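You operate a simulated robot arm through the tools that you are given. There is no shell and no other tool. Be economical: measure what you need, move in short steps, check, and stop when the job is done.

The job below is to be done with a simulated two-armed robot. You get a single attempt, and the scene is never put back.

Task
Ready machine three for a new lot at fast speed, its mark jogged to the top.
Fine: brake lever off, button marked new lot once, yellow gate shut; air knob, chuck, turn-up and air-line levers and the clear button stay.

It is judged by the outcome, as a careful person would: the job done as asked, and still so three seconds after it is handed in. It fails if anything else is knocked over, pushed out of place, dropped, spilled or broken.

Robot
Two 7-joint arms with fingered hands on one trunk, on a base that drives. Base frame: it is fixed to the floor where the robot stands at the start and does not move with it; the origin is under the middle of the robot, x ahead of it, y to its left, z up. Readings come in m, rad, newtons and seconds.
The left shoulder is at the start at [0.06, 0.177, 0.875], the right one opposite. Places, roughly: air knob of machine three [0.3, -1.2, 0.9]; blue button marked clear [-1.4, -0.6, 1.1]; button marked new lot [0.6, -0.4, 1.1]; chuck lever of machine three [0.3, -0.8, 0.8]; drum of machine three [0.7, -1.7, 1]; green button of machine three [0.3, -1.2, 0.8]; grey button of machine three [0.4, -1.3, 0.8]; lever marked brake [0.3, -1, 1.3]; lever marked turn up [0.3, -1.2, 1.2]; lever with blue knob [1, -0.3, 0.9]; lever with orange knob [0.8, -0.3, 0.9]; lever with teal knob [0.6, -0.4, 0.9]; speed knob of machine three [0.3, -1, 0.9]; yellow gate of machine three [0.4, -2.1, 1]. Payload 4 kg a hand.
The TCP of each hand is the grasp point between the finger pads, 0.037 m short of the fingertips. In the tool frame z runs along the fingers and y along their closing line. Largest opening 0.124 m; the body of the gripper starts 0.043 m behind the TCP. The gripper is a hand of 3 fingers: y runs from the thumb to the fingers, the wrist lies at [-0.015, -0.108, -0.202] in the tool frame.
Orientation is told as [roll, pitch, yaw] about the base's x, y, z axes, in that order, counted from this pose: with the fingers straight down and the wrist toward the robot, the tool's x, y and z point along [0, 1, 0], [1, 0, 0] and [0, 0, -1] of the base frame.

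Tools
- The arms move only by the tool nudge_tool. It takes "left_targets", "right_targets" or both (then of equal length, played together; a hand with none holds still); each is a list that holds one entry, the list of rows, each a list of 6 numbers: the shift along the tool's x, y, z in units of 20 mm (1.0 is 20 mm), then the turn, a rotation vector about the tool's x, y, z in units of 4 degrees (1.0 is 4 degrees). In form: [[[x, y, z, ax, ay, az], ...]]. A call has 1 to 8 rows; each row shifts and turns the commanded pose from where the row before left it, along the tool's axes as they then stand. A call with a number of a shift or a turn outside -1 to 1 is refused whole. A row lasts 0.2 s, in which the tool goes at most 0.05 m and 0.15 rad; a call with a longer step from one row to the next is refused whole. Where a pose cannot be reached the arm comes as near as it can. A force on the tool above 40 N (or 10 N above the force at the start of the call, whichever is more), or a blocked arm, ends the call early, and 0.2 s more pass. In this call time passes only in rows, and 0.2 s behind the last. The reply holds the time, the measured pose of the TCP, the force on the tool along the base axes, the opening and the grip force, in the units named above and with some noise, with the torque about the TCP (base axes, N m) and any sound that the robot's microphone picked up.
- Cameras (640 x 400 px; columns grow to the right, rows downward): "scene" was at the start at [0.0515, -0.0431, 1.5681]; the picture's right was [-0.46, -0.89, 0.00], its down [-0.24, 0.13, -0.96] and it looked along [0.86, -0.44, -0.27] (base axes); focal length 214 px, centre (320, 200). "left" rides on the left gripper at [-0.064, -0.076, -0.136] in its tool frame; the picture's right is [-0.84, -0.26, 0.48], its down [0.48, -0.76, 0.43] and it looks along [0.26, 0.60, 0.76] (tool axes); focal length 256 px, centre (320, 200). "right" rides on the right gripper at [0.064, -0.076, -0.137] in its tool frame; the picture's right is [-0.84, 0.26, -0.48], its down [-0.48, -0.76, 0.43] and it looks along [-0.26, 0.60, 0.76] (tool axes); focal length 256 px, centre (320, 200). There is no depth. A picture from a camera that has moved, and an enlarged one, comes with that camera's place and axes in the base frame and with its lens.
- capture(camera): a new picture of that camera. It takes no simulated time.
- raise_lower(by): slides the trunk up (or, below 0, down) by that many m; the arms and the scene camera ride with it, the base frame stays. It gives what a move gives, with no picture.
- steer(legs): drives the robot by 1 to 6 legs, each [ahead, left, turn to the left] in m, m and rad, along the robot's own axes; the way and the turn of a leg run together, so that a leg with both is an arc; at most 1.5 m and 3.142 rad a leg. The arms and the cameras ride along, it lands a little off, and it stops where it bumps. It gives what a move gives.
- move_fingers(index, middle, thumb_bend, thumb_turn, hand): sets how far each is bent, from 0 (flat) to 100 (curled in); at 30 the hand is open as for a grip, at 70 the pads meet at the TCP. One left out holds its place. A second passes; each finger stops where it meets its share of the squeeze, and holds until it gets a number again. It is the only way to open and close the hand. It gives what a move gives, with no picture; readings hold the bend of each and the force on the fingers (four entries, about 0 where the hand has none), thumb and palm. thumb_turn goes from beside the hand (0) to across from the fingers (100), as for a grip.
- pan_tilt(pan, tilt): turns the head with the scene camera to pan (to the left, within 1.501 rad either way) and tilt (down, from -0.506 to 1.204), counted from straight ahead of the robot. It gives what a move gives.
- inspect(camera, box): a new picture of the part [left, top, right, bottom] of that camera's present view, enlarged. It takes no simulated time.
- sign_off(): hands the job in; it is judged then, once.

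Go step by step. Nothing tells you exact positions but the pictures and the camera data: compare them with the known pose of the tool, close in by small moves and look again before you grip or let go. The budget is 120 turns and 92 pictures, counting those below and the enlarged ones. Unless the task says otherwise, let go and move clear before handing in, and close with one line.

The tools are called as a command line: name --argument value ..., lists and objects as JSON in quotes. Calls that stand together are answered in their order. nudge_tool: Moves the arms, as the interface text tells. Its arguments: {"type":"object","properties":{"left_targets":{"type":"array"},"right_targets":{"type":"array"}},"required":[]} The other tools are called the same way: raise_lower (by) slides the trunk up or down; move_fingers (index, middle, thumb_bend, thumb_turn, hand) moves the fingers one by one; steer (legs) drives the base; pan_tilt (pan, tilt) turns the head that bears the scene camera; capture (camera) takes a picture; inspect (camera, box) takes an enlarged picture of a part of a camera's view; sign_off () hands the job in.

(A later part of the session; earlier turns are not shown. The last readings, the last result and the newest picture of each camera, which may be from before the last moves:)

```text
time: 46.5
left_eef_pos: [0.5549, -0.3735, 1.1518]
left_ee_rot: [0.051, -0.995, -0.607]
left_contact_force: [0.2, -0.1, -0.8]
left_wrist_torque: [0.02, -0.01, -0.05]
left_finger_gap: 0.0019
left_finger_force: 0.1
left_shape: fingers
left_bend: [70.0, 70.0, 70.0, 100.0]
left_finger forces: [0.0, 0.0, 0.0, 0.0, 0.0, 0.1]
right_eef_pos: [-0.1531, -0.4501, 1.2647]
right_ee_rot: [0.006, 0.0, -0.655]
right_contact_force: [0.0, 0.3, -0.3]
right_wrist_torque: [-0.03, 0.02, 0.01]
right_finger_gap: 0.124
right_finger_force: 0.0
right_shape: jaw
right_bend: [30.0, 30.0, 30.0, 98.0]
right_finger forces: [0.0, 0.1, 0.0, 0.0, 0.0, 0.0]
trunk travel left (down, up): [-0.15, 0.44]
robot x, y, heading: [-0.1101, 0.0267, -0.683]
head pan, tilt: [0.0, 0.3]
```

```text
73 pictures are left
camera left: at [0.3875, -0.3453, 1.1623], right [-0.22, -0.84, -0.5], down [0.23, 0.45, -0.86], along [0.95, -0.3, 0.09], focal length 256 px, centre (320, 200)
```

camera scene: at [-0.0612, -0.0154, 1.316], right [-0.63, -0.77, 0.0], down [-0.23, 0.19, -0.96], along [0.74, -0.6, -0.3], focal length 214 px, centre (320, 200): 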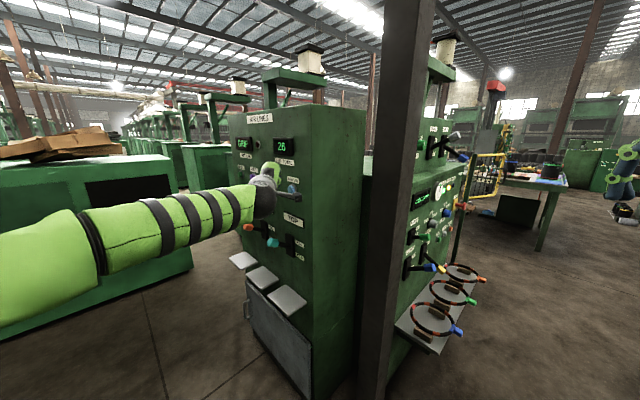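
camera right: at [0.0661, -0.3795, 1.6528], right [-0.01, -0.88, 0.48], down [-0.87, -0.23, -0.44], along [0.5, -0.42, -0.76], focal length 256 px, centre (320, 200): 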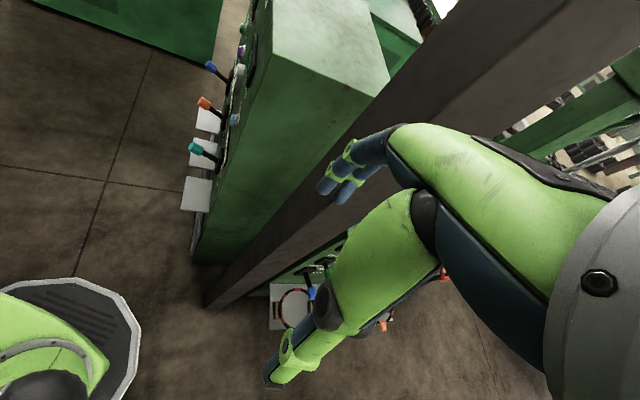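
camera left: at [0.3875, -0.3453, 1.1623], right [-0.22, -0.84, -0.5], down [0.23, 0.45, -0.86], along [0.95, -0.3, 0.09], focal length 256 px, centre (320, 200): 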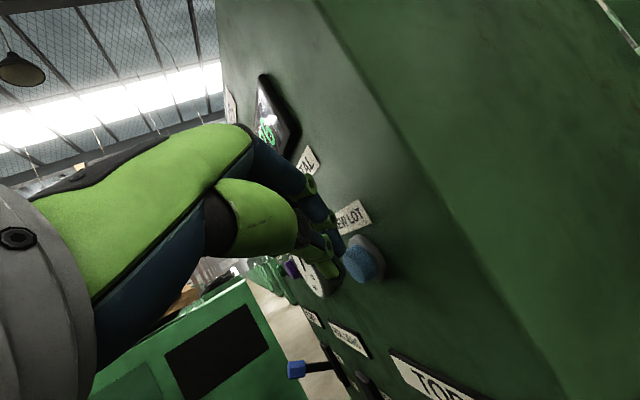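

Tip is about 2 cm short of the button and aligned. Pressing in 5 mm steps.

nudge_tool --left_targets '[[[-0.21, 0, 0.2, 0, 0, 0], [-0.21, 0.075, 0.115, 0, 0, 0], [-0.21, 0.075, 0.115, 0, 0, 0], [-0.21, 0.075, 0.115, 0, 0, 0], [-0.21, 0.075, 0.115, 0, 0, 0]]]'

capture --camera "left"

```text
time: 47.7
left_eef_pos: [0.555, -0.394, 1.1512]
left_ee_rot: [0.048, -0.999, -0.599]
left_contact_force: [-3.2, 17.2, 3.4]
left_wrist_torque: [0.09, 0.09, 0.33]
left_finger_gap: 0.0022
left_finger_force: 9.2
left_shape: fingers
left_bend: [70.0, 70.0, 69.0, 100.0]
left_finger forces: [10.2, 0.0, 0.0, 0.0, 7.9, 0.0]
right_eef_pos: [-0.1537, -0.4481, 1.2666]
right_ee_rot: [0.005, -0.005, -0.652]
right_contact_force: [0.0, 0.3, 0.2]
right_wrist_torque: [0.02, -0.02, 0.0]
right_finger_gap: 0.1238
right_finger_force: 0.0
right_shape: jaw
right_bend: [30.0, 30.0, 30.0, 98.0]
right_finger forces: [0.0, 0.0, 0.0, 0.1, 0.0, 0.0]
trunk travel left (down, up): [-0.15, 0.44]
robot x, y, heading: [-0.1099, 0.0229, -0.684]
head pan, tilt: [0.0, 0.3]
heard: click
```

```text
72 pictures are left
camera left: at [0.3891, -0.367, 1.1619], right [-0.21, -0.84, -0.5], down [0.23, 0.45, -0.86], along [0.95, -0.3, 0.1], focal length 256 px, centre (320, 200)
```

left: 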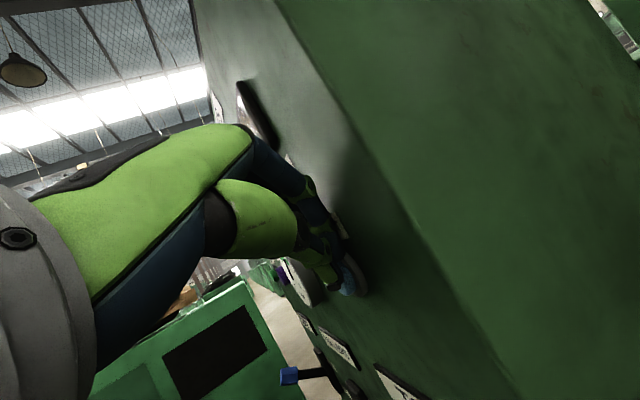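

Click heard. Retreat the hand and check the display.

nudge_tool --left_targets '[[[0.8, -0.3, -0.46, 0, 0, 0], [0.8, -0.3, -0.46, 0, 0, 0], [0.8, -0.3, -0.46, 0, 0, 0], [0.8, -0.3, -0.46, 0, 0, 0], [0.5, -0.3, -0.8, 0, 0, 0], [0, -0.3, -0.9, 0, 0, 0], [0, -0.3, -0.9, 0, 0, 0], [0, -0.3, -0.9, 0, 0, 0]]]'

inspect --camera "scene" --box '[220, 90, 480, 350]'

```text
time: 49.5
left_eef_pos: [0.4949, -0.275, 1.1687]
left_ee_rot: [0.051, -0.994, -0.607]
left_contact_force: [-0.3, 0.7, 0.1]
left_wrist_torque: [0.01, -0.01, 0.0]
left_finger_gap: 0.002
left_finger_force: 0.1
left_shape: fingers
left_bend: [70.0, 70.0, 70.0, 100.0]
left_finger forces: [0.1, 0.1, 0.1, 0.1, 0.1, 0.0]
right_eef_pos: [-0.1536, -0.4514, 1.2664]
right_ee_rot: [0.005, -0.004, -0.651]
right_contact_force: [0.6, 0.5, 0.5]
right_wrist_torque: [-0.02, -0.02, -0.04]
right_finger_gap: 0.1237
right_finger_force: 0.0
right_shape: jaw
right_bend: [30.0, 30.0, 30.0, 98.0]
right_finger forces: [0.0, 0.1, 0.1, 0.0, 0.0, 0.1]
trunk travel left (down, up): [-0.15, 0.44]
robot x, y, heading: [-0.1074, 0.0236, -0.685]
head pan, tilt: [0.0, 0.3]
```

```text
1.54 times, centred on (350, 220) of scene
camera zoom: at [-0.0611, -0.0153, 1.3161], right [-0.63, -0.78, 0.0], down [-0.23, 0.19, -0.96], along [0.74, -0.6, -0.3], focal length 330 px, centre (274, 169)
```

zoom: 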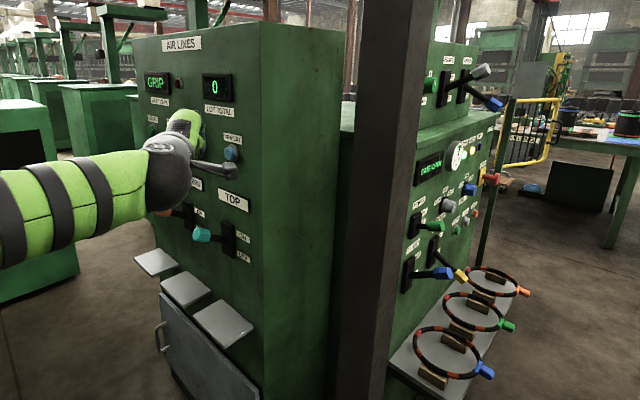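

Lot total now reads 0. Next I drive back, square up to heading 0, and move in front of machine three.

steer --legs '[[-0.2, -0.5, 0], [0, 0, 0.685], [0, -0.8, 0]]'

pan_tilt --pan -0.15 --tilt 0.3

capture --camera "scene"

```text
time: 58.3
left_eef_pos: [0.0851, -0.885, 1.1699]
left_ee_rot: [0.05, -0.995, 0.075]
left_contact_force: [-0.6, -0.7, -0.4]
left_wrist_torque: [0.03, -0.01, 0.0]
left_finger_gap: 0.0018
left_finger_force: 0.2
left_shape: fingers
left_bend: [70.0, 70.0, 70.0, 100.0]
left_finger forces: [0.0, 0.0, 0.1, 0.1, 0.1, 0.1]
right_eef_pos: [-0.3074, -1.4308, 1.2647]
right_ee_rot: [0.005, -0.003, 0.03]
right_contact_force: [-1.4, 0.2, -0.5]
right_wrist_torque: [0.0, 0.01, 0.01]
right_finger_gap: 0.1238
right_finger_force: 0.0
right_shape: jaw
right_bend: [30.0, 30.0, 30.0, 98.0]
right_finger forces: [0.0, 0.0, 0.0, 0.0, 0.1, 0.0]
trunk travel left (down, up): [-0.15, 0.44]
robot x, y, heading: [-0.5724, -1.0325, -0.002]
head pan, tilt: [0.0, 0.3]
```

```text
time: 59.0
left_eef_pos: [0.0854, -0.8862, 1.1685]
left_ee_rot: [0.05, -0.994, 0.075]
left_contact_force: [-0.4, 0.7, -0.4]
left_wrist_torque: [-0.01, 0.01, 0.01]
left_finger_gap: 0.0019
left_finger_force: 0.1
left_shape: fingers
left_bend: [70.0, 70.0, 70.0, 100.0]
left_finger forces: [0.0, 0.1, 0.0, 0.0, 0.0, 0.0]
right_eef_pos: [-0.3071, -1.4307, 1.265]
right_ee_rot: [0.005, -0.004, 0.031]
right_contact_force: [-0.2, 0.8, 0.3]
right_wrist_torque: [0.0, 0.01, 0.0]
right_finger_gap: 0.124
right_finger_force: 0.2
right_shape: jaw
right_bend: [30.0, 30.0, 30.0, 98.0]
right_finger forces: [0.0, 0.0, 0.0, 0.1, 0.0, 0.0]
trunk travel left (down, up): [-0.15, 0.44]
robot x, y, heading: [-0.5742, -1.033, -0.003]
head pan, tilt: [-0.15, 0.3]
```

```text
70 pictures are left
camera scene: at [-0.5127, -1.0476, 1.3161], right [-0.15, -0.99, 0.0], down [-0.29, 0.04, -0.96], along [0.94, -0.14, -0.3], focal length 214 px, centre (320, 200)
```

scene: 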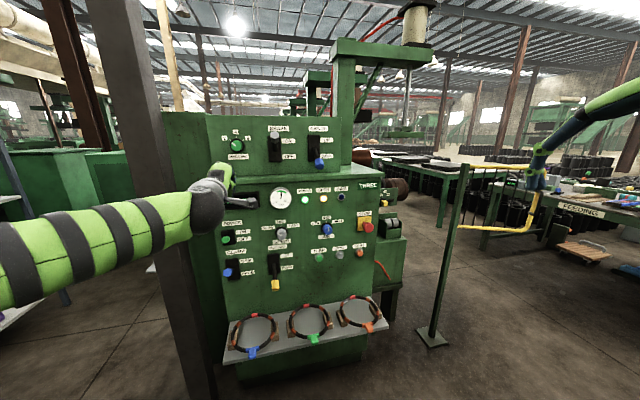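

inspect --camera "scene" --box '[210, 110, 390, 225]'

inspect --camera "scene" --box '[210, 200, 390, 315]'

inspect --camera "scene" --box '[340, 140, 560, 350]'

```text
3.48 times, centred on (300, 168) of scene
camera zoom: at [-0.5127, -1.0476, 1.3161], right [-0.15, -0.99, 0.0], down [-0.29, 0.04, -0.96], along [0.94, -0.14, -0.3], focal length 746 px, centre (390, 313)
```

zoom: 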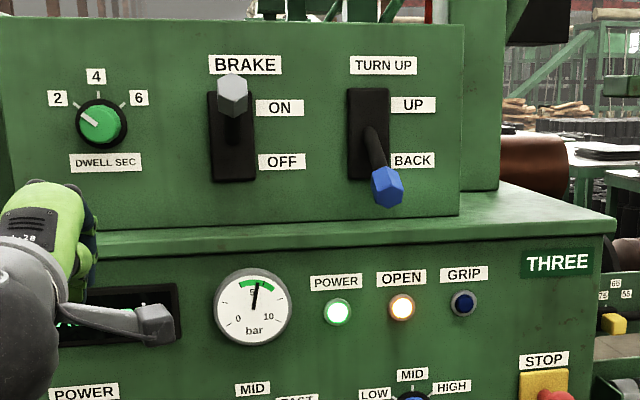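

```text
3.48 times, centred on (300, 258) of scene
camera zoom: at [-0.5127, -1.0476, 1.3161], right [-0.15, -0.99, 0.0], down [-0.29, 0.04, -0.96], along [0.94, -0.14, -0.3], focal length 746 px, centre (390, 0)
```

zoom: 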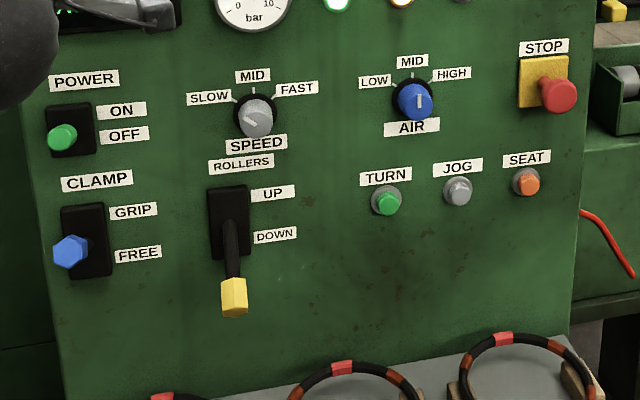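

```text
1.90 times, centred on (450, 245) of scene
camera zoom: at [-0.5127, -1.0476, 1.3161], right [-0.15, -0.99, 0.0], down [-0.29, 0.04, -0.96], along [0.94, -0.14, -0.3], focal length 408 px, centre (72, 114)
```

zoom: 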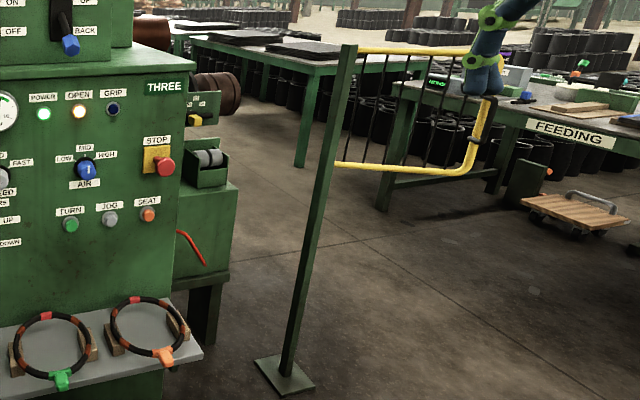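

Machine three's panel is clear: BRAKE lever is up (ON), SPEED on SLOW, AIR at MID, JOG is the grey button, drum and yellow gate to the right. I raise the trunk and approach so the left hand comes above the brake knob.

raise_lower --by 0.25

steer --legs '[[0.15, -0.12, 0]]'

nudge_tool --left_targets '[[[0, 0, 0, 1, 0, 0], [0, 0, 0, 1, 0, 0], [0, 0, 0, 1, 0, 0], [0, 0, 0, 1, 0, 0], [0, 0, 0, 1, 0, 0]]]'

capture --camera "scene"

capture --camera "left"

```text
time: 61.6
left_eef_pos: [0.0857, -0.8853, 1.4188]
left_ee_rot: [0.051, -0.994, 0.076]
left_contact_force: [-0.3, -0.8, -0.3]
left_wrist_torque: [0.02, 0.0, -0.01]
left_finger_gap: 0.0019
left_finger_force: 0.0
left_shape: fingers
left_bend: [70.0, 70.0, 70.0, 100.0]
left_finger forces: [0.1, 0.0, 0.1, 0.0, 0.0, 0.1]
right_eef_pos: [-0.3088, -1.4319, 1.5162]
right_ee_rot: [0.006, -0.003, 0.03]
right_contact_force: [1.0, 0.0, -0.8]
right_wrist_torque: [-0.01, 0.01, 0.0]
right_finger_gap: 0.1236
right_finger_force: 0.0
right_shape: jaw
right_bend: [30.0, 30.0, 30.0, 98.0]
right_finger forces: [0.1, 0.1, 0.0, 0.1, 0.0, 0.0]
trunk travel left (down, up): [-0.4, 0.19]
robot x, y, heading: [-0.5724, -1.0363, -0.002]
head pan, tilt: [-0.15, 0.3]
```

```text
time: 63.1
left_eef_pos: [0.236, -1.0046, 1.4189]
left_ee_rot: [0.052, -0.993, 0.075]
left_contact_force: [0.5, 0.1, -0.1]
left_wrist_torque: [0.02, 0.01, 0.03]
left_finger_gap: 0.0018
left_finger_force: 0.0
left_shape: fingers
left_bend: [70.0, 70.0, 70.0, 100.0]
left_finger forces: [0.0, 0.0, 0.0, 0.1, 0.0, 0.1]
right_eef_pos: [-0.1552, -1.5511, 1.5154]
right_ee_rot: [0.008, -0.001, 0.029]
right_contact_force: [0.1, 0.1, -0.1]
right_wrist_torque: [0.04, 0.03, -0.02]
right_finger_gap: 0.124
right_finger_force: 0.0
right_shape: jaw
right_bend: [30.0, 30.0, 30.0, 98.0]
right_finger forces: [0.1, 0.0, 0.1, 0.1, 0.0, 0.1]
trunk travel left (down, up): [-0.4, 0.19]
robot x, y, heading: [-0.421, -1.1565, 0.005]
head pan, tilt: [-0.15, 0.3]
```

```text
time: 64.3
left_eef_pos: [0.236, -1.0052, 1.4191]
left_ee_rot: [0.032, -0.645, 0.098]
left_contact_force: [-0.3, -0.4, -0.2]
left_wrist_torque: [0.02, 0.01, 0.0]
left_finger_gap: 0.0019
left_finger_force: 0.0
left_shape: fingers
left_bend: [70.0, 70.0, 70.0, 100.0]
left_finger forces: [0.1, 0.0, 0.1, 0.0, 0.1, 0.0]
right_eef_pos: [-0.1558, -1.551, 1.5155]
right_ee_rot: [0.004, -0.002, 0.031]
right_contact_force: [0.0, 1.3, 0.0]
right_wrist_torque: [0.0, -0.01, 0.01]
right_finger_gap: 0.124
right_finger_force: 0.0
right_shape: jaw
right_bend: [30.0, 30.0, 30.0, 98.0]
right_finger forces: [0.1, 0.0, 0.0, 0.0, 0.1, 0.1]
trunk travel left (down, up): [-0.4, 0.19]
robot x, y, heading: [-0.426, -1.154, -0.003]
head pan, tilt: [-0.15, 0.3]
```

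```text
66 pictures are left
camera scene: at [-0.362, -1.1675, 1.566], right [-0.15, -0.99, 0.0], down [-0.29, 0.04, -0.96], along [0.94, -0.14, -0.3], focal length 214 px, centre (320, 200)
```

scene: 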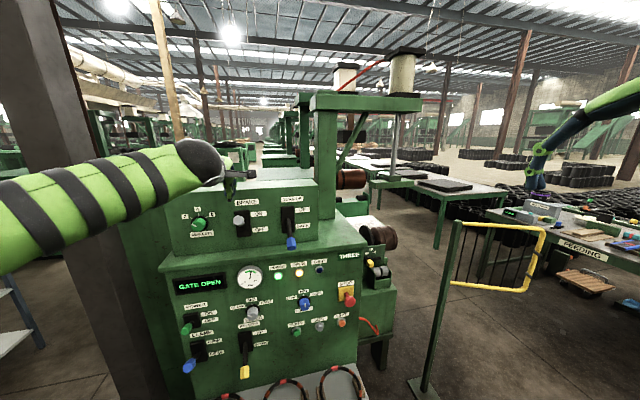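

```text
65 pictures are left
camera left: at [0.1009, -1.0881, 1.4831], right [0.18, -0.81, -0.56], down [-0.4, 0.46, -0.79], along [0.9, 0.37, -0.24], focal length 256 px, centre (320, 200)
```

left: 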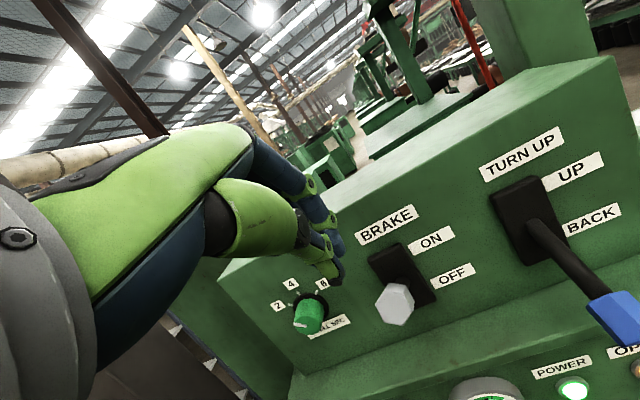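

Brake knob triangulates to (0.298,-1.007,1.30), OFF should be near z 1.20. Moving the closed fingertips just above it.

nudge_tool --left_targets '[[[0, 0.08, 0.85, 0, 0, 0], [0, 0.08, 0.85, 0, 0, 0], [0, 0.08, 0.85, 0, 0, 0], [0, 0.08, 0.8, 0, 0, 0]]]'

capture --camera "left"

```text
time: 65.3
left_eef_pos: [0.2802, -0.9975, 1.3702]
left_ee_rot: [0.034, -0.646, 0.098]
left_contact_force: [0.3, -0.4, 0.2]
left_wrist_torque: [-0.01, 0.04, 0.0]
left_finger_gap: 0.0019
left_finger_force: 0.1
left_shape: fingers
left_bend: [70.0, 70.0, 70.0, 100.0]
left_finger forces: [0.0, 0.1, 0.0, 0.0, 0.0, 0.0]
right_eef_pos: [-0.1563, -1.551, 1.5156]
right_ee_rot: [0.004, -0.002, 0.03]
right_contact_force: [0.1, 0.6, 0.5]
right_wrist_torque: [-0.01, -0.01, -0.02]
right_finger_gap: 0.1237
right_finger_force: 0.0
right_shape: jaw
right_bend: [30.0, 30.0, 30.0, 98.0]
right_finger forces: [0.0, 0.0, 0.0, 0.1, 0.1, 0.0]
trunk travel left (down, up): [-0.4, 0.19]
robot x, y, heading: [-0.4226, -1.154, 0.001]
head pan, tilt: [-0.15, 0.3]
```

```text
64 pictures are left
camera left: at [0.146, -1.0807, 1.4332], right [0.18, -0.81, -0.56], down [-0.4, 0.46, -0.79], along [0.9, 0.37, -0.24], focal length 256 px, centre (320, 200)
```

left: 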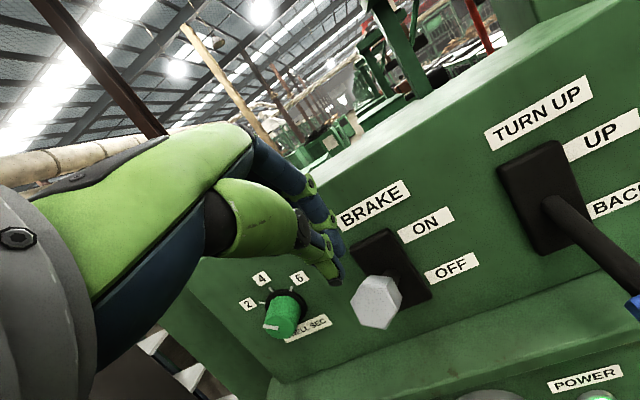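

nudge_tool --left_targets '[[[-0.6, 0, 0, 0, 0, 0], [0, -0.45, 0.6, 0, 0, 0], [0, -0.45, 0.6, 0, 0, 0], [0, -0.45, 0.6, 0, 0, 0], [0, -0.45, 0.6, 0, 0, 0], [0, -0.45, 0.6, 0, 0, 0]]]'

capture --camera "left"

```text
time: 66.7
left_eef_pos: [0.2799, -1.0073, 1.2933]
left_ee_rot: [0.036, -0.644, 0.099]
left_contact_force: [0.6, 0.3, 0.3]
left_wrist_torque: [0.01, 0.01, 0.01]
left_finger_gap: 0.002
left_finger_force: 0.1
left_shape: fingers
left_bend: [70.0, 70.0, 70.0, 100.0]
left_finger forces: [0.0, 0.0, 0.1, 0.1, 0.0, 0.1]
right_eef_pos: [-0.1571, -1.5511, 1.5162]
right_ee_rot: [0.005, -0.003, 0.029]
right_contact_force: [-0.3, -0.2, 0.4]
right_wrist_torque: [-0.01, -0.02, -0.02]
right_finger_gap: 0.1244
right_finger_force: 0.0
right_shape: jaw
right_bend: [30.0, 30.0, 30.0, 98.0]
right_finger forces: [0.0, 0.0, 0.0, 0.0, 0.0, 0.0]
trunk travel left (down, up): [-0.4, 0.19]
robot x, y, heading: [-0.4265, -1.1514, 0.003]
head pan, tilt: [-0.15, 0.3]
```

```text
63 pictures are left
camera left: at [0.1472, -1.0902, 1.3569], right [0.18, -0.81, -0.56], down [-0.4, 0.46, -0.79], along [0.9, 0.37, -0.24], focal length 256 px, centre (320, 200)
```

left: 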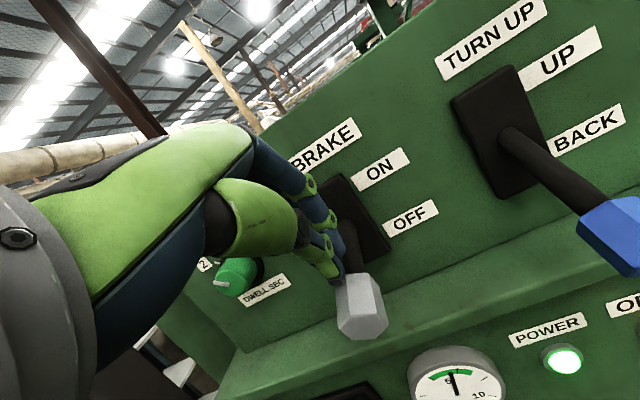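

The lever is moving down with the hand. Continue.

nudge_tool --left_targets '[[[0, -0.45, 0.6, 0, 0, 0], [0, -0.45, 0.6, 0, 0, 0], [0, -0.45, 0.6, 0, 0, 0], [0, -0.45, 0.6, 0, 0, 0]]]'

capture --camera "left"

```text
time: 67.6
left_eef_pos: [0.278, -1.0082, 1.2605]
left_ee_rot: [0.027, -0.669, 0.1]
left_contact_force: [-13.0, -0.3, 20.3]
left_wrist_torque: [0.01, 0.21, -0.01]
left_finger_gap: 0.0006
left_finger_force: 11.8
left_shape: fingers
left_bend: [70.0, 70.0, 70.0, 100.0]
left_finger forces: [0.0, 0.0, 0.0, 0.0, 24.3, 0.0]
right_eef_pos: [-0.1593, -1.5505, 1.5163]
right_ee_rot: [0.006, -0.004, 0.029]
right_contact_force: [-0.2, -1.0, 0.0]
right_wrist_torque: [-0.02, 0.07, 0.02]
right_finger_gap: 0.124
right_finger_force: 0.0
right_shape: jaw
right_bend: [30.0, 30.0, 30.0, 98.0]
right_finger forces: [0.1, 0.0, 0.0, 0.0, 0.1, 0.0]
trunk travel left (down, up): [-0.4, 0.19]
robot x, y, heading: [-0.4236, -1.1549, 0.004]
head pan, tilt: [-0.15, 0.3]
stopped in row 4 (left hand): the force on the tool passed its limit at 46 N (the readings are from after the stop); the commanded pose is now the measured one
```

```text
62 pictures are left
camera left: at [0.1415, -1.0907, 1.3209], right [0.19, -0.81, -0.55], down [-0.38, 0.46, -0.8], along [0.9, 0.37, -0.22], focal length 256 px, centre (320, 200)
```

left: 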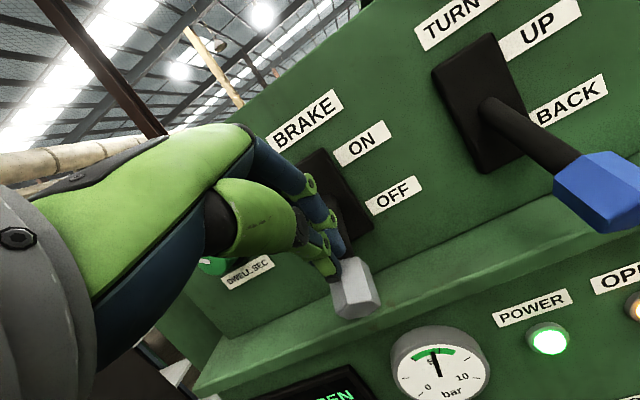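

Force stop with the knob near z 1.20, matching the lower stop. Back off and check.

nudge_tool --left_targets '[[[0, 0.6, -0.8, 0, 0, 0], [0, 0.6, -0.8, 0, 0, 0], [0, 0.2, -0.9, 0, 0, 0], [0, 0, -1, 0, 0, 0], [0, 0, -1, 0, 0, 0], [0, 0, -1, 0, 0, 0]]]'

inspect --camera "scene" --box '[150, 170, 390, 390]'

```text
time: 69.0
left_eef_pos: [0.2353, -1.0153, 1.3589]
left_ee_rot: [0.029, -0.661, 0.099]
left_contact_force: [1.0, -1.4, 0.0]
left_wrist_torque: [0.02, -0.02, -0.01]
left_finger_gap: 0.0018
left_finger_force: 0.1
left_shape: fingers
left_bend: [70.0, 70.0, 70.0, 100.0]
left_finger forces: [0.0, 0.1, 0.0, 0.0, 0.0, 0.1]
right_eef_pos: [-0.1566, -1.55, 1.517]
right_ee_rot: [0.005, -0.002, 0.028]
right_contact_force: [-0.4, 0.2, 0.3]
right_wrist_torque: [0.01, -0.01, -0.01]
right_finger_gap: 0.1241
right_finger_force: 0.0
right_shape: jaw
right_bend: [30.0, 30.0, 30.0, 98.0]
right_finger forces: [0.0, 0.1, 0.1, 0.1, 0.0, 0.0]
trunk travel left (down, up): [-0.4, 0.19]
robot x, y, heading: [-0.4248, -1.1529, -0.0]
head pan, tilt: [-0.15, 0.3]
```

```text
1.82 times, centred on (270, 280) of scene
camera zoom: at [-0.3626, -1.1674, 1.5661], right [-0.15, -0.99, 0.0], down [-0.29, 0.04, -0.96], along [0.94, -0.14, -0.3], focal length 390 px, centre (411, 54)
```

zoom: 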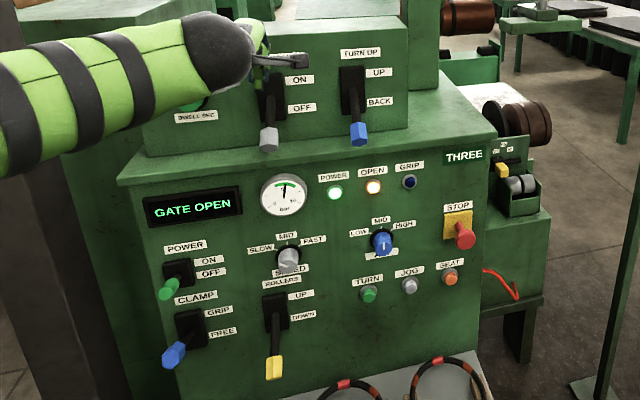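

Brake is OFF. Next the speed knob at about (0.316,-1.01,0.91): I retract and pitch the left hand horizontal, then lower the trunk 0.4.

nudge_tool --left_targets '[[[0, -0.5, -0.3, -1, 0, 0], [0, -0.5, -0.3, -1, 0, 0], [0, -0.5, -0.3, -1, 0, 0], [0, -0.5, -0.3, -1, 0, 0], [0, -0.3, -0.4, -1, 0, 0], [0, 0, -0.4, -1, 0, 0], [0, 0, -0.4, -1, 0, 0], [0, 0, -0.4, -1, 0, 0]]]'

nudge_tool --left_targets '[[[0, 0, 0, -1, 0, 0], [0, 0, 0, -1, 0, 0], [0, 0, 0, -1, 0, 0], [0, 0, 0, -1, 0, 0]]]'

raise_lower --by -0.38

move_fingers --hand "left" --index 42 --middle 42 --thumb_bend 42

capture --camera "left"

capture --camera "scene"

```text
time: 70.8
left_eef_pos: [0.1601, -1.0243, 1.3591]
left_ee_rot: [0.066, -1.216, 0.054]
left_contact_force: [0.1, -0.7, -0.2]
left_wrist_torque: [0.04, -0.02, -0.02]
left_finger_gap: 0.0021
left_finger_force: 0.1
left_shape: fingers
left_bend: [70.0, 70.0, 70.0, 100.0]
left_finger forces: [0.0, 0.0, 0.0, 0.0, 0.1, 0.0]
right_eef_pos: [-0.157, -1.5497, 1.5153]
right_ee_rot: [0.004, 0.0, 0.032]
right_contact_force: [0.2, -0.2, 0.1]
right_wrist_torque: [0.0, 0.02, 0.0]
right_finger_gap: 0.1238
right_finger_force: 0.1
right_shape: jaw
right_bend: [30.0, 30.0, 30.0, 98.0]
right_finger forces: [0.0, 0.0, 0.1, 0.0, 0.1, 0.0]
trunk travel left (down, up): [-0.4, 0.19]
robot x, y, heading: [-0.4233, -1.1544, 0.003]
head pan, tilt: [-0.15, 0.3]
```

```text
time: 71.8
left_eef_pos: [0.1609, -1.0242, 1.3584]
left_ee_rot: [0.315, -1.498, -0.198]
left_contact_force: [-0.1, -0.8, -0.3]
left_wrist_torque: [0.01, 0.01, 0.02]
left_finger_gap: 0.002
left_finger_force: 0.0
left_shape: fingers
left_bend: [70.0, 70.0, 70.0, 100.0]
left_finger forces: [0.0, 0.0, 0.0, 0.0, 0.1, 0.0]
right_eef_pos: [-0.1569, -1.5503, 1.5157]
right_ee_rot: [0.007, -0.003, 0.03]
right_contact_force: [-0.2, 0.3, -0.6]
right_wrist_torque: [0.01, 0.02, -0.02]
right_finger_gap: 0.124
right_finger_force: 0.1
right_shape: jaw
right_bend: [30.0, 30.0, 30.0, 98.0]
right_finger forces: [0.0, 0.0, 0.0, 0.0, 0.0, 0.1]
trunk travel left (down, up): [-0.4, 0.19]
robot x, y, heading: [-0.4213, -1.1513, -0.002]
head pan, tilt: [-0.15, 0.3]
```

```text
time: 75.5
left_eef_pos: [0.1591, -1.0234, 0.9794]
left_ee_rot: [0.306, -1.494, -0.188]
left_contact_force: [0.3, -0.3, -0.1]
left_wrist_torque: [0.01, 0.01, -0.03]
left_finger_gap: 0.0022
left_finger_force: 0.0
left_shape: fingers
left_bend: [70.0, 70.0, 70.0, 100.0]
left_finger forces: [0.1, 0.1, 0.1, 0.1, 0.1, 0.0]
right_eef_pos: [-0.1565, -1.5501, 1.1365]
right_ee_rot: [0.005, -0.002, 0.029]
right_contact_force: [0.3, 0.6, 0.1]
right_wrist_torque: [-0.01, 0.0, -0.02]
right_finger_gap: 0.1239
right_finger_force: 0.0
right_shape: jaw
right_bend: [30.0, 30.0, 30.0, 98.0]
right_finger forces: [0.0, 0.1, 0.0, 0.0, 0.0, 0.0]
trunk travel left (down, up): [-0.02, 0.57]
robot x, y, heading: [-0.4187, -1.1535, 0.0]
head pan, tilt: [-0.15, 0.3]
```

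```text
time: 76.5
left_eef_pos: [0.1595, -1.0244, 0.9801]
left_ee_rot: [0.306, -1.493, -0.189]
left_contact_force: [-0.1, -0.1, -0.3]
left_wrist_torque: [0.01, 0.02, 0.0]
left_finger_gap: 0.0866
left_finger_force: 0.1
left_shape: fingers
left_bend: [42.0, 42.0, 42.0, 99.0]
left_finger forces: [0.0, 0.0, 0.0, 0.0, 0.0, 0.0]
right_eef_pos: [-0.1558, -1.5505, 1.1364]
right_ee_rot: [0.006, -0.002, 0.03]
right_contact_force: [0.0, -0.2, 0.1]
right_wrist_torque: [0.02, 0.05, 0.0]
right_finger_gap: 0.124
right_finger_force: 0.1
right_shape: jaw
right_bend: [30.0, 30.0, 30.0, 98.0]
right_finger forces: [0.1, 0.0, 0.0, 0.0, 0.0, 0.1]
trunk travel left (down, up): [-0.02, 0.57]
robot x, y, heading: [-0.4231, -1.1567, -0.003]
head pan, tilt: [-0.15, 0.3]
```

```text
60 pictures are left
camera left: at [0.0261, -1.1036, 0.9137], right [0.56, -0.77, -0.31], down [0.32, 0.54, -0.78], along [0.77, 0.33, 0.55], focal length 256 px, centre (320, 200)
```

left: 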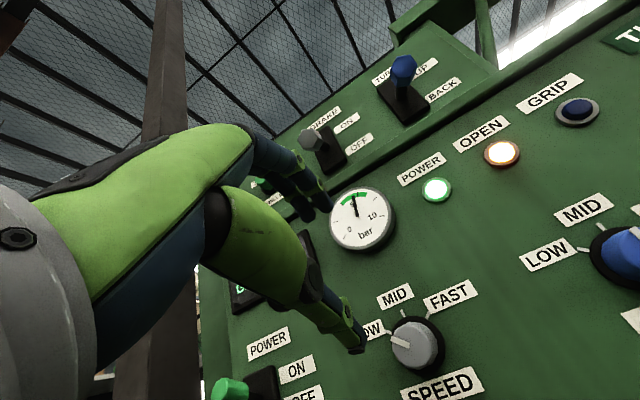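

```text
59 pictures are left
camera scene: at [-0.3624, -1.1674, 1.1861], right [-0.15, -0.99, 0.0], down [-0.29, 0.04, -0.96], along [0.94, -0.14, -0.3], focal length 214 px, centre (320, 200)
```

scene: 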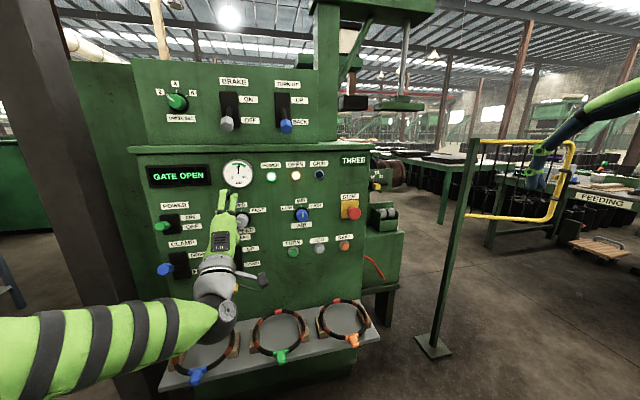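

Left camera shows the knob well; face at x≈0.33, knob centre about (y -1.012, z 0.914). I straighten the hand and pre-roll it counter-clockwise in free space to see how far the wrist can go.

nudge_tool --left_targets '[[[0, 0, 0, -1, -0.8, 0], [0, 0, 0, 0, -0.8, -0.5], [0, 0, 0, 0, 0, -1], [0, 0, 0, 0, 0, -1], [0, 0, 0, 0, 0, -1], [0, 0, 0, 0, 0, -1], [0, 0, 0, 0, 0, -1], [0, 0, 0, 0, 0, -1]]]'

nudge_tool --left_targets '[[[0, 0, 0, 0, 0, -1], [0, 0, 0, 0, 0, -1], [0, 0, 0, 0, 0, -1], [0, 0, 0, 0, 0, -1], [0, 0, 0, 0, 0, -1], [0, 0, 0, 0, 0, -1], [0, 0, 0, 0, 0, -1], [0, 0, 0, 0, 0, -1]]]'

capture --camera "left"

```text
time: 78.3
left_eef_pos: [0.159, -1.0238, 0.979]
left_ee_rot: [-1.472, -1.171, 1.569]
left_contact_force: [0.7, 0.1, -0.1]
left_wrist_torque: [-0.01, 0.03, -0.03]
left_finger_gap: 0.0868
left_finger_force: 0.0
left_shape: fingers
left_bend: [42.0, 42.0, 42.0, 99.0]
left_finger forces: [0.0, 0.1, 0.0, 0.0, 0.0, 0.1]
left hand out of reach, approached as far as the arm can: row 2
right_eef_pos: [-0.1565, -1.5499, 1.1364]
right_ee_rot: [0.004, -0.001, 0.029]
right_contact_force: [0.6, 0.4, 0.0]
right_wrist_torque: [0.02, 0.0, 0.01]
right_finger_gap: 0.124
right_finger_force: 0.1
right_shape: jaw
right_bend: [30.0, 30.0, 30.0, 98.0]
right_finger forces: [0.0, 0.0, 0.0, 0.0, 0.0, 0.0]
trunk travel left (down, up): [-0.02, 0.57]
robot x, y, heading: [-0.4239, -1.1528, 0.001]
head pan, tilt: [-0.15, 0.3]
```

```text
time: 80.1
left_eef_pos: [0.1603, -1.0234, 0.9796]
left_ee_rot: [-1.524, -0.614, 1.634]
left_contact_force: [-0.1, 0.1, -0.8]
left_wrist_torque: [-0.03, 0.02, 0.01]
left_finger_gap: 0.0868
left_finger_force: 0.2
left_shape: fingers
left_bend: [42.0, 42.0, 42.0, 99.0]
left_finger forces: [0.1, 0.1, 0.0, 0.0, 0.1, 0.1]
right_eef_pos: [-0.1574, -1.551, 1.1369]
right_ee_rot: [0.006, -0.001, 0.03]
right_contact_force: [-0.1, 0.1, 0.1]
right_wrist_torque: [-0.02, 0.01, 0.0]
right_finger_gap: 0.1239
right_finger_force: 0.0
right_shape: jaw
right_bend: [30.0, 30.0, 30.0, 98.0]
right_finger forces: [0.0, 0.0, 0.0, 0.0, 0.1, 0.0]
trunk travel left (down, up): [-0.02, 0.57]
robot x, y, heading: [-0.4243, -1.1504, 0.001]
head pan, tilt: [-0.15, 0.3]
```

```text
58 pictures are left
camera left: at [0.033, -1.1358, 0.9944], right [0.56, -0.64, 0.52], down [0.43, -0.31, -0.85], along [0.71, 0.7, 0.11], focal length 256 px, centre (320, 200)
```

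left: 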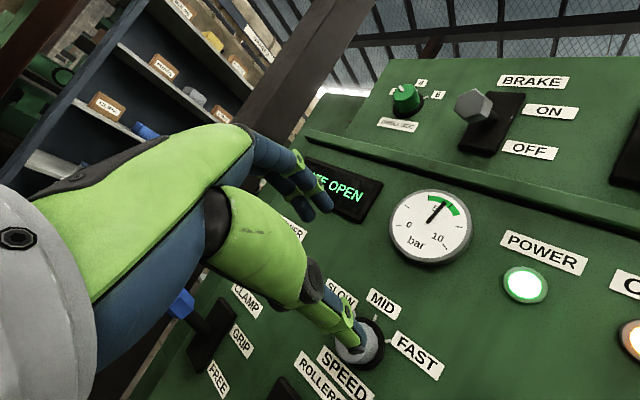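

Roll works well in this direction (now about -55°). Moving laterally in line with the knob, then advancing part-way.

nudge_tool --left_targets '[[[0.85, -0.6, 0, 0, 0, 0], [0.85, -0.6, 0, 0, 0, 0], [0.8, -0.58, 0, 0, 0, 0], [0, 0, 1, 0, 0, 0], [0, 0, 1, 0, 0, 0], [0, 0, 1, 0, 0, 0]]]'

capture --camera "left"

inspect --camera "scene" --box '[180, 160, 340, 280]'

```text
time: 81.5
left_eef_pos: [0.2177, -1.0197, 0.9159]
left_ee_rot: [-1.523, -0.613, 1.632]
left_contact_force: [0.3, -0.2, -0.1]
left_wrist_torque: [0.03, 0.0, -0.02]
left_finger_gap: 0.0863
left_finger_force: 0.1
left_shape: fingers
left_bend: [42.0, 42.0, 42.0, 99.0]
left_finger forces: [0.0, 0.0, 0.0, 0.0, 0.0, 0.1]
right_eef_pos: [-0.1572, -1.5511, 1.1362]
right_ee_rot: [0.004, -0.003, 0.03]
right_contact_force: [0.2, 0.1, -1.1]
right_wrist_torque: [0.01, -0.01, 0.03]
right_finger_gap: 0.1243
right_finger_force: 0.0
right_shape: jaw
right_bend: [30.0, 30.0, 30.0, 98.0]
right_finger forces: [0.1, 0.0, 0.0, 0.0, 0.0, 0.1]
trunk travel left (down, up): [-0.02, 0.57]
robot x, y, heading: [-0.4251, -1.1564, -0.0]
head pan, tilt: [-0.15, 0.3]
```

```text
57 pictures are left
camera left: at [0.0898, -1.1315, 0.9308], right [0.56, -0.65, 0.52], down [0.43, -0.3, -0.85], along [0.71, 0.7, 0.11], focal length 256 px, centre (320, 200)
```

left: 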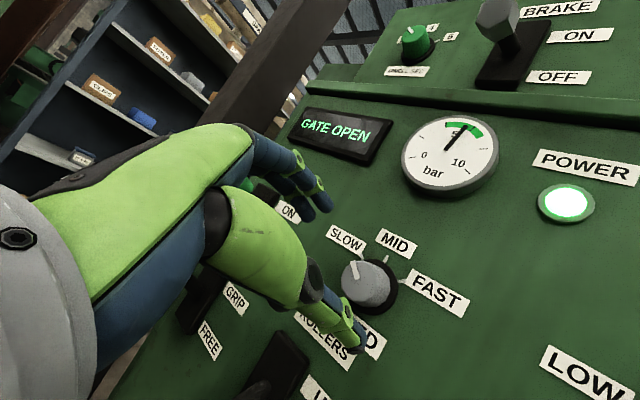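

```text
3.33 times, centred on (260, 220) of scene
camera zoom: at [-0.3625, -1.1674, 1.1861], right [-0.15, -0.99, 0.0], down [-0.29, 0.04, -0.96], along [0.94, -0.14, -0.3], focal length 715 px, centre (520, 133)
```

zoom: 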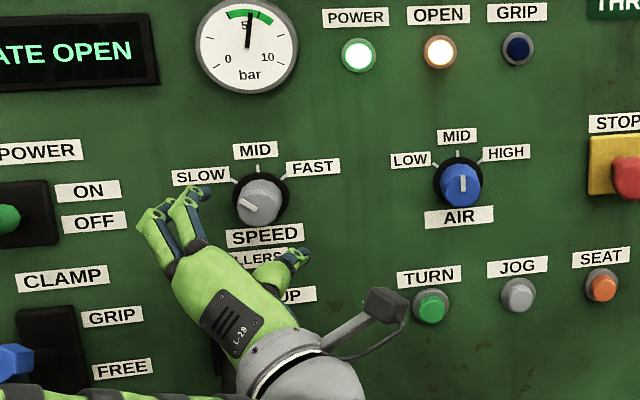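

Nearly lined up. Advancing to enclose the knob.

nudge_tool --left_targets '[[[-0.1, -0.02, 1, 0, 0, 0], [-0.1, -0.02, 1, 0, 0, 0], [-0.1, -0.02, 1, 0, 0, 0], [-0.05, -0.02, 0.8, 0, 0, 0]]]'

capture --camera "left"

inspect --camera "scene" --box '[180, 160, 340, 280]'

```text
time: 82.5
left_eef_pos: [0.2926, -1.0184, 0.9188]
left_ee_rot: [-1.525, -0.614, 1.633]
left_contact_force: [0.2, 0.1, 1.1]
left_wrist_torque: [-0.02, -0.03, -0.04]
left_finger_gap: 0.0867
left_finger_force: 0.0
left_shape: fingers
left_bend: [42.0, 42.0, 42.0, 99.0]
left_finger forces: [0.0, 0.0, 0.0, 0.0, 0.0, 0.0]
right_eef_pos: [-0.1572, -1.5491, 1.1368]
right_ee_rot: [0.007, -0.002, 0.03]
right_contact_force: [-0.5, 0.3, 0.0]
right_wrist_torque: [0.02, -0.01, -0.02]
right_finger_gap: 0.1241
right_finger_force: 0.0
right_shape: jaw
right_bend: [30.0, 30.0, 30.0, 98.0]
right_finger forces: [0.0, 0.0, 0.1, 0.0, 0.0, 0.0]
trunk travel left (down, up): [-0.02, 0.57]
robot x, y, heading: [-0.4217, -1.1523, -0.001]
head pan, tilt: [-0.15, 0.3]
```

```text
55 pictures are left
camera left: at [0.1661, -1.1299, 0.9331], right [0.56, -0.65, 0.52], down [0.43, -0.31, -0.85], along [0.71, 0.7, 0.11], focal length 256 px, centre (320, 200)
```

left: 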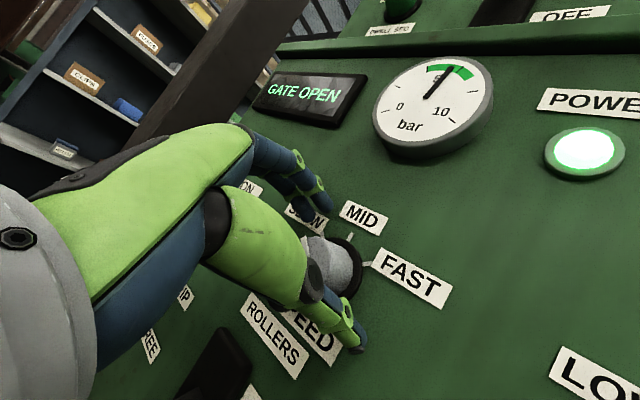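

```text
3.33 times, centred on (260, 220) of scene
camera zoom: at [-0.3624, -1.1674, 1.1861], right [-0.15, -0.99, 0.0], down [-0.29, 0.04, -0.96], along [0.94, -0.14, -0.3], focal length 715 px, centre (520, 133)
```

zoom: 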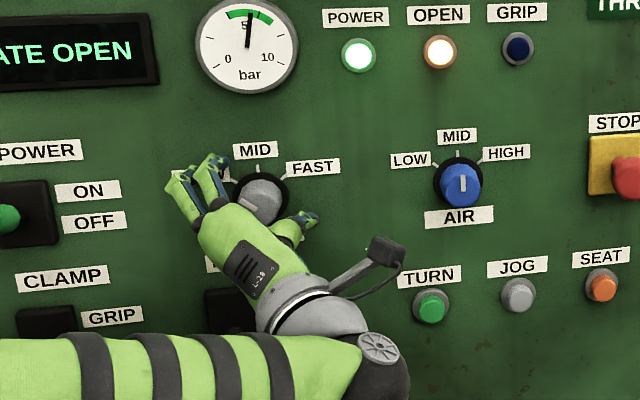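

Knob sits between fingers and thumb. Closing.

move_fingers --hand "left" --index 70 --middle 70 --thumb_bend 70

inspect --camera "left" --box '[220, 120, 460, 380]'

```text
time: 83.5
left_eef_pos: [0.2926, -1.0208, 0.9184]
left_ee_rot: [-1.524, -0.614, 1.63]
left_contact_force: [-7.6, -10.9, -5.0]
left_wrist_torque: [-0.01, -0.14, 0.29]
left_finger_gap: 0.0317
left_finger_force: 23.1
left_shape: fingers
left_bend: [64.0, 60.0, 61.0, 100.0]
left_finger forces: [5.9, 13.9, 0.1, 0.0, 26.5, 0.0]
right_eef_pos: [-0.1579, -1.5499, 1.1354]
right_ee_rot: [0.007, -0.003, 0.03]
right_contact_force: [-0.6, 0.7, 0.2]
right_wrist_torque: [0.02, 0.01, 0.0]
right_finger_gap: 0.1237
right_finger_force: 0.0
right_shape: jaw
right_bend: [30.0, 30.0, 30.0, 98.0]
right_finger forces: [0.0, 0.0, 0.0, 0.0, 0.0, 0.0]
trunk travel left (down, up): [-0.02, 0.57]
robot x, y, heading: [-0.4194, -1.1533, -0.001]
head pan, tilt: [-0.15, 0.3]
```

```text
1.54 times, centred on (340, 250) of left
camera zoom: at [0.1655, -1.1311, 0.9329], right [0.56, -0.65, 0.52], down [0.43, -0.31, -0.85], along [0.71, 0.7, 0.11], focal length 394 px, centre (289, 123)
```

zoom: 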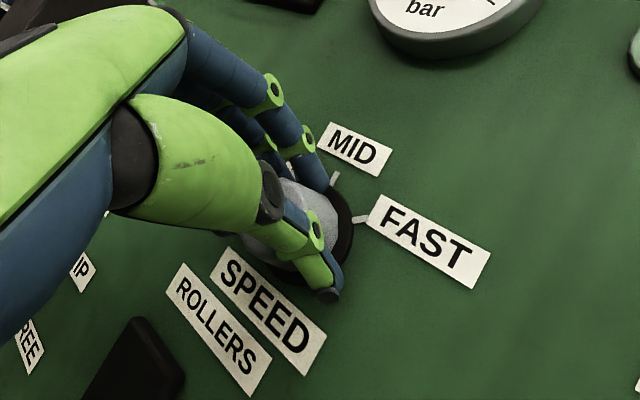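

Gripped. Turning clockwise (+z) 32°, then checking.

nudge_tool --left_targets '[[[0, 0, 0, 0, 0, 1], [0, 0, 0, 0, 0, 1], [0, 0, 0, 0, 0, 1], [0, 0, 0, 0, 0, 1], [0, 0, 0, 0, 0, 1], [0, 0, 0, 0, 0, 1], [0, 0, 0, 0, 0, 1], [0, 0, 0, 0, 0, 1]]]'

inspect --camera "scene" --box '[180, 160, 340, 280]'

```text
time: 85.3
left_eef_pos: [0.2943, -1.0194, 0.917]
left_ee_rot: [-1.469, -1.174, 1.564]
left_contact_force: [-13.9, -17.5, -12.4]
left_wrist_torque: [-0.22, 0.11, -0.1]
left_finger_gap: 0.0289
left_finger_force: 25.8
left_shape: fingers
left_bend: [66.0, 62.0, 61.0, 96.0]
left_finger forces: [4.2, 10.4, 0.1, 0.1, 38.2, 0.0]
right_eef_pos: [-0.1578, -1.5526, 1.1357]
right_ee_rot: [0.006, -0.001, 0.031]
right_contact_force: [0.2, -0.2, 0.2]
right_wrist_torque: [-0.02, -0.01, 0.01]
right_finger_gap: 0.1238
right_finger_force: 0.0
right_shape: jaw
right_bend: [30.0, 30.0, 30.0, 98.0]
right_finger forces: [0.0, 0.0, 0.0, 0.0, 0.0, 0.1]
trunk travel left (down, up): [-0.02, 0.57]
robot x, y, heading: [-0.4218, -1.1498, -0.0]
head pan, tilt: [-0.15, 0.3]
```

```text
3.33 times, centred on (260, 220) of scene
camera zoom: at [-0.3625, -1.1685, 1.186], right [-0.15, -0.99, 0.0], down [-0.29, 0.05, -0.96], along [0.94, -0.14, -0.3], focal length 715 px, centre (520, 133)
```

zoom: 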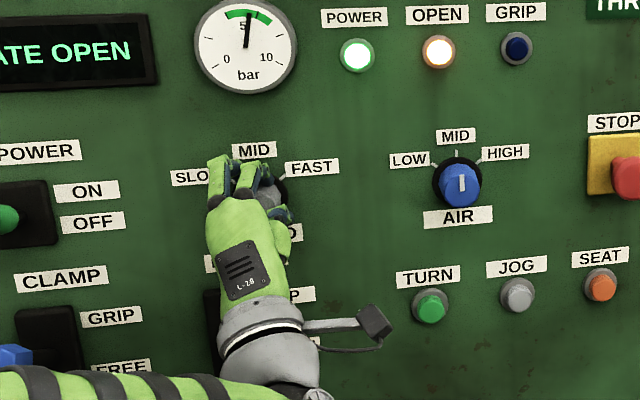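

nudge_tool --left_targets '[[[-0.15, -0.1, -0.1, 0, 0, 1], [0, 0, 0, 0, 0, 1], [0, 0, 0, 0, 0, 1], [0, 0, 0, 0, 0, 1], [0, 0, 0, 0, 0, 1], [0, 0, 0, 0, 0, 1], [0, 0, 0, 0, 0, 1], [0, 0, 0, 0, 0, 1]]]'

inspect --camera "left" --box '[220, 120, 500, 400]'

```text
time: 87.1
left_eef_pos: [0.2907, -1.0396, 0.9165]
left_ee_rot: [1.338, -1.414, -1.233]
left_contact_force: [0.1, -1.5, -0.5]
left_wrist_torque: [0.02, -0.04, -0.08]
left_finger_gap: 0.002
left_finger_force: 1.2
left_shape: fingers
left_bend: [70.0, 68.0, 70.0, 100.0]
left_finger forces: [0.1, 1.3, 0.0, 0.0, 1.8, 0.0]
left hand out of reach, approached as far as the arm can: row 7, 8
right_eef_pos: [-0.156, -1.5508, 1.1368]
right_ee_rot: [0.005, -0.002, 0.031]
right_contact_force: [-0.6, 0.5, 0.2]
right_wrist_torque: [-0.03, -0.02, 0.0]
right_finger_gap: 0.1237
right_finger_force: 0.0
right_shape: jaw
right_bend: [30.0, 30.0, 30.0, 98.0]
right_finger forces: [0.0, 0.0, 0.1, 0.1, 0.0, 0.0]
trunk travel left (down, up): [-0.02, 0.57]
robot x, y, heading: [-0.4221, -1.1493, 0.004]
head pan, tilt: [-0.15, 0.3]
```

```text
1.43 times, centred on (360, 260) of left
camera zoom: at [0.1565, -1.1072, 0.8384], right [0.55, -0.73, -0.4], down [0.34, 0.63, -0.69], along [0.76, 0.24, 0.6], focal length 366 px, centre (263, 114)
```

zoom: 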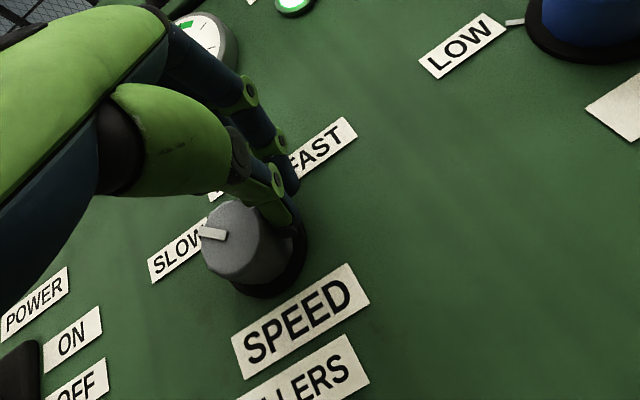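

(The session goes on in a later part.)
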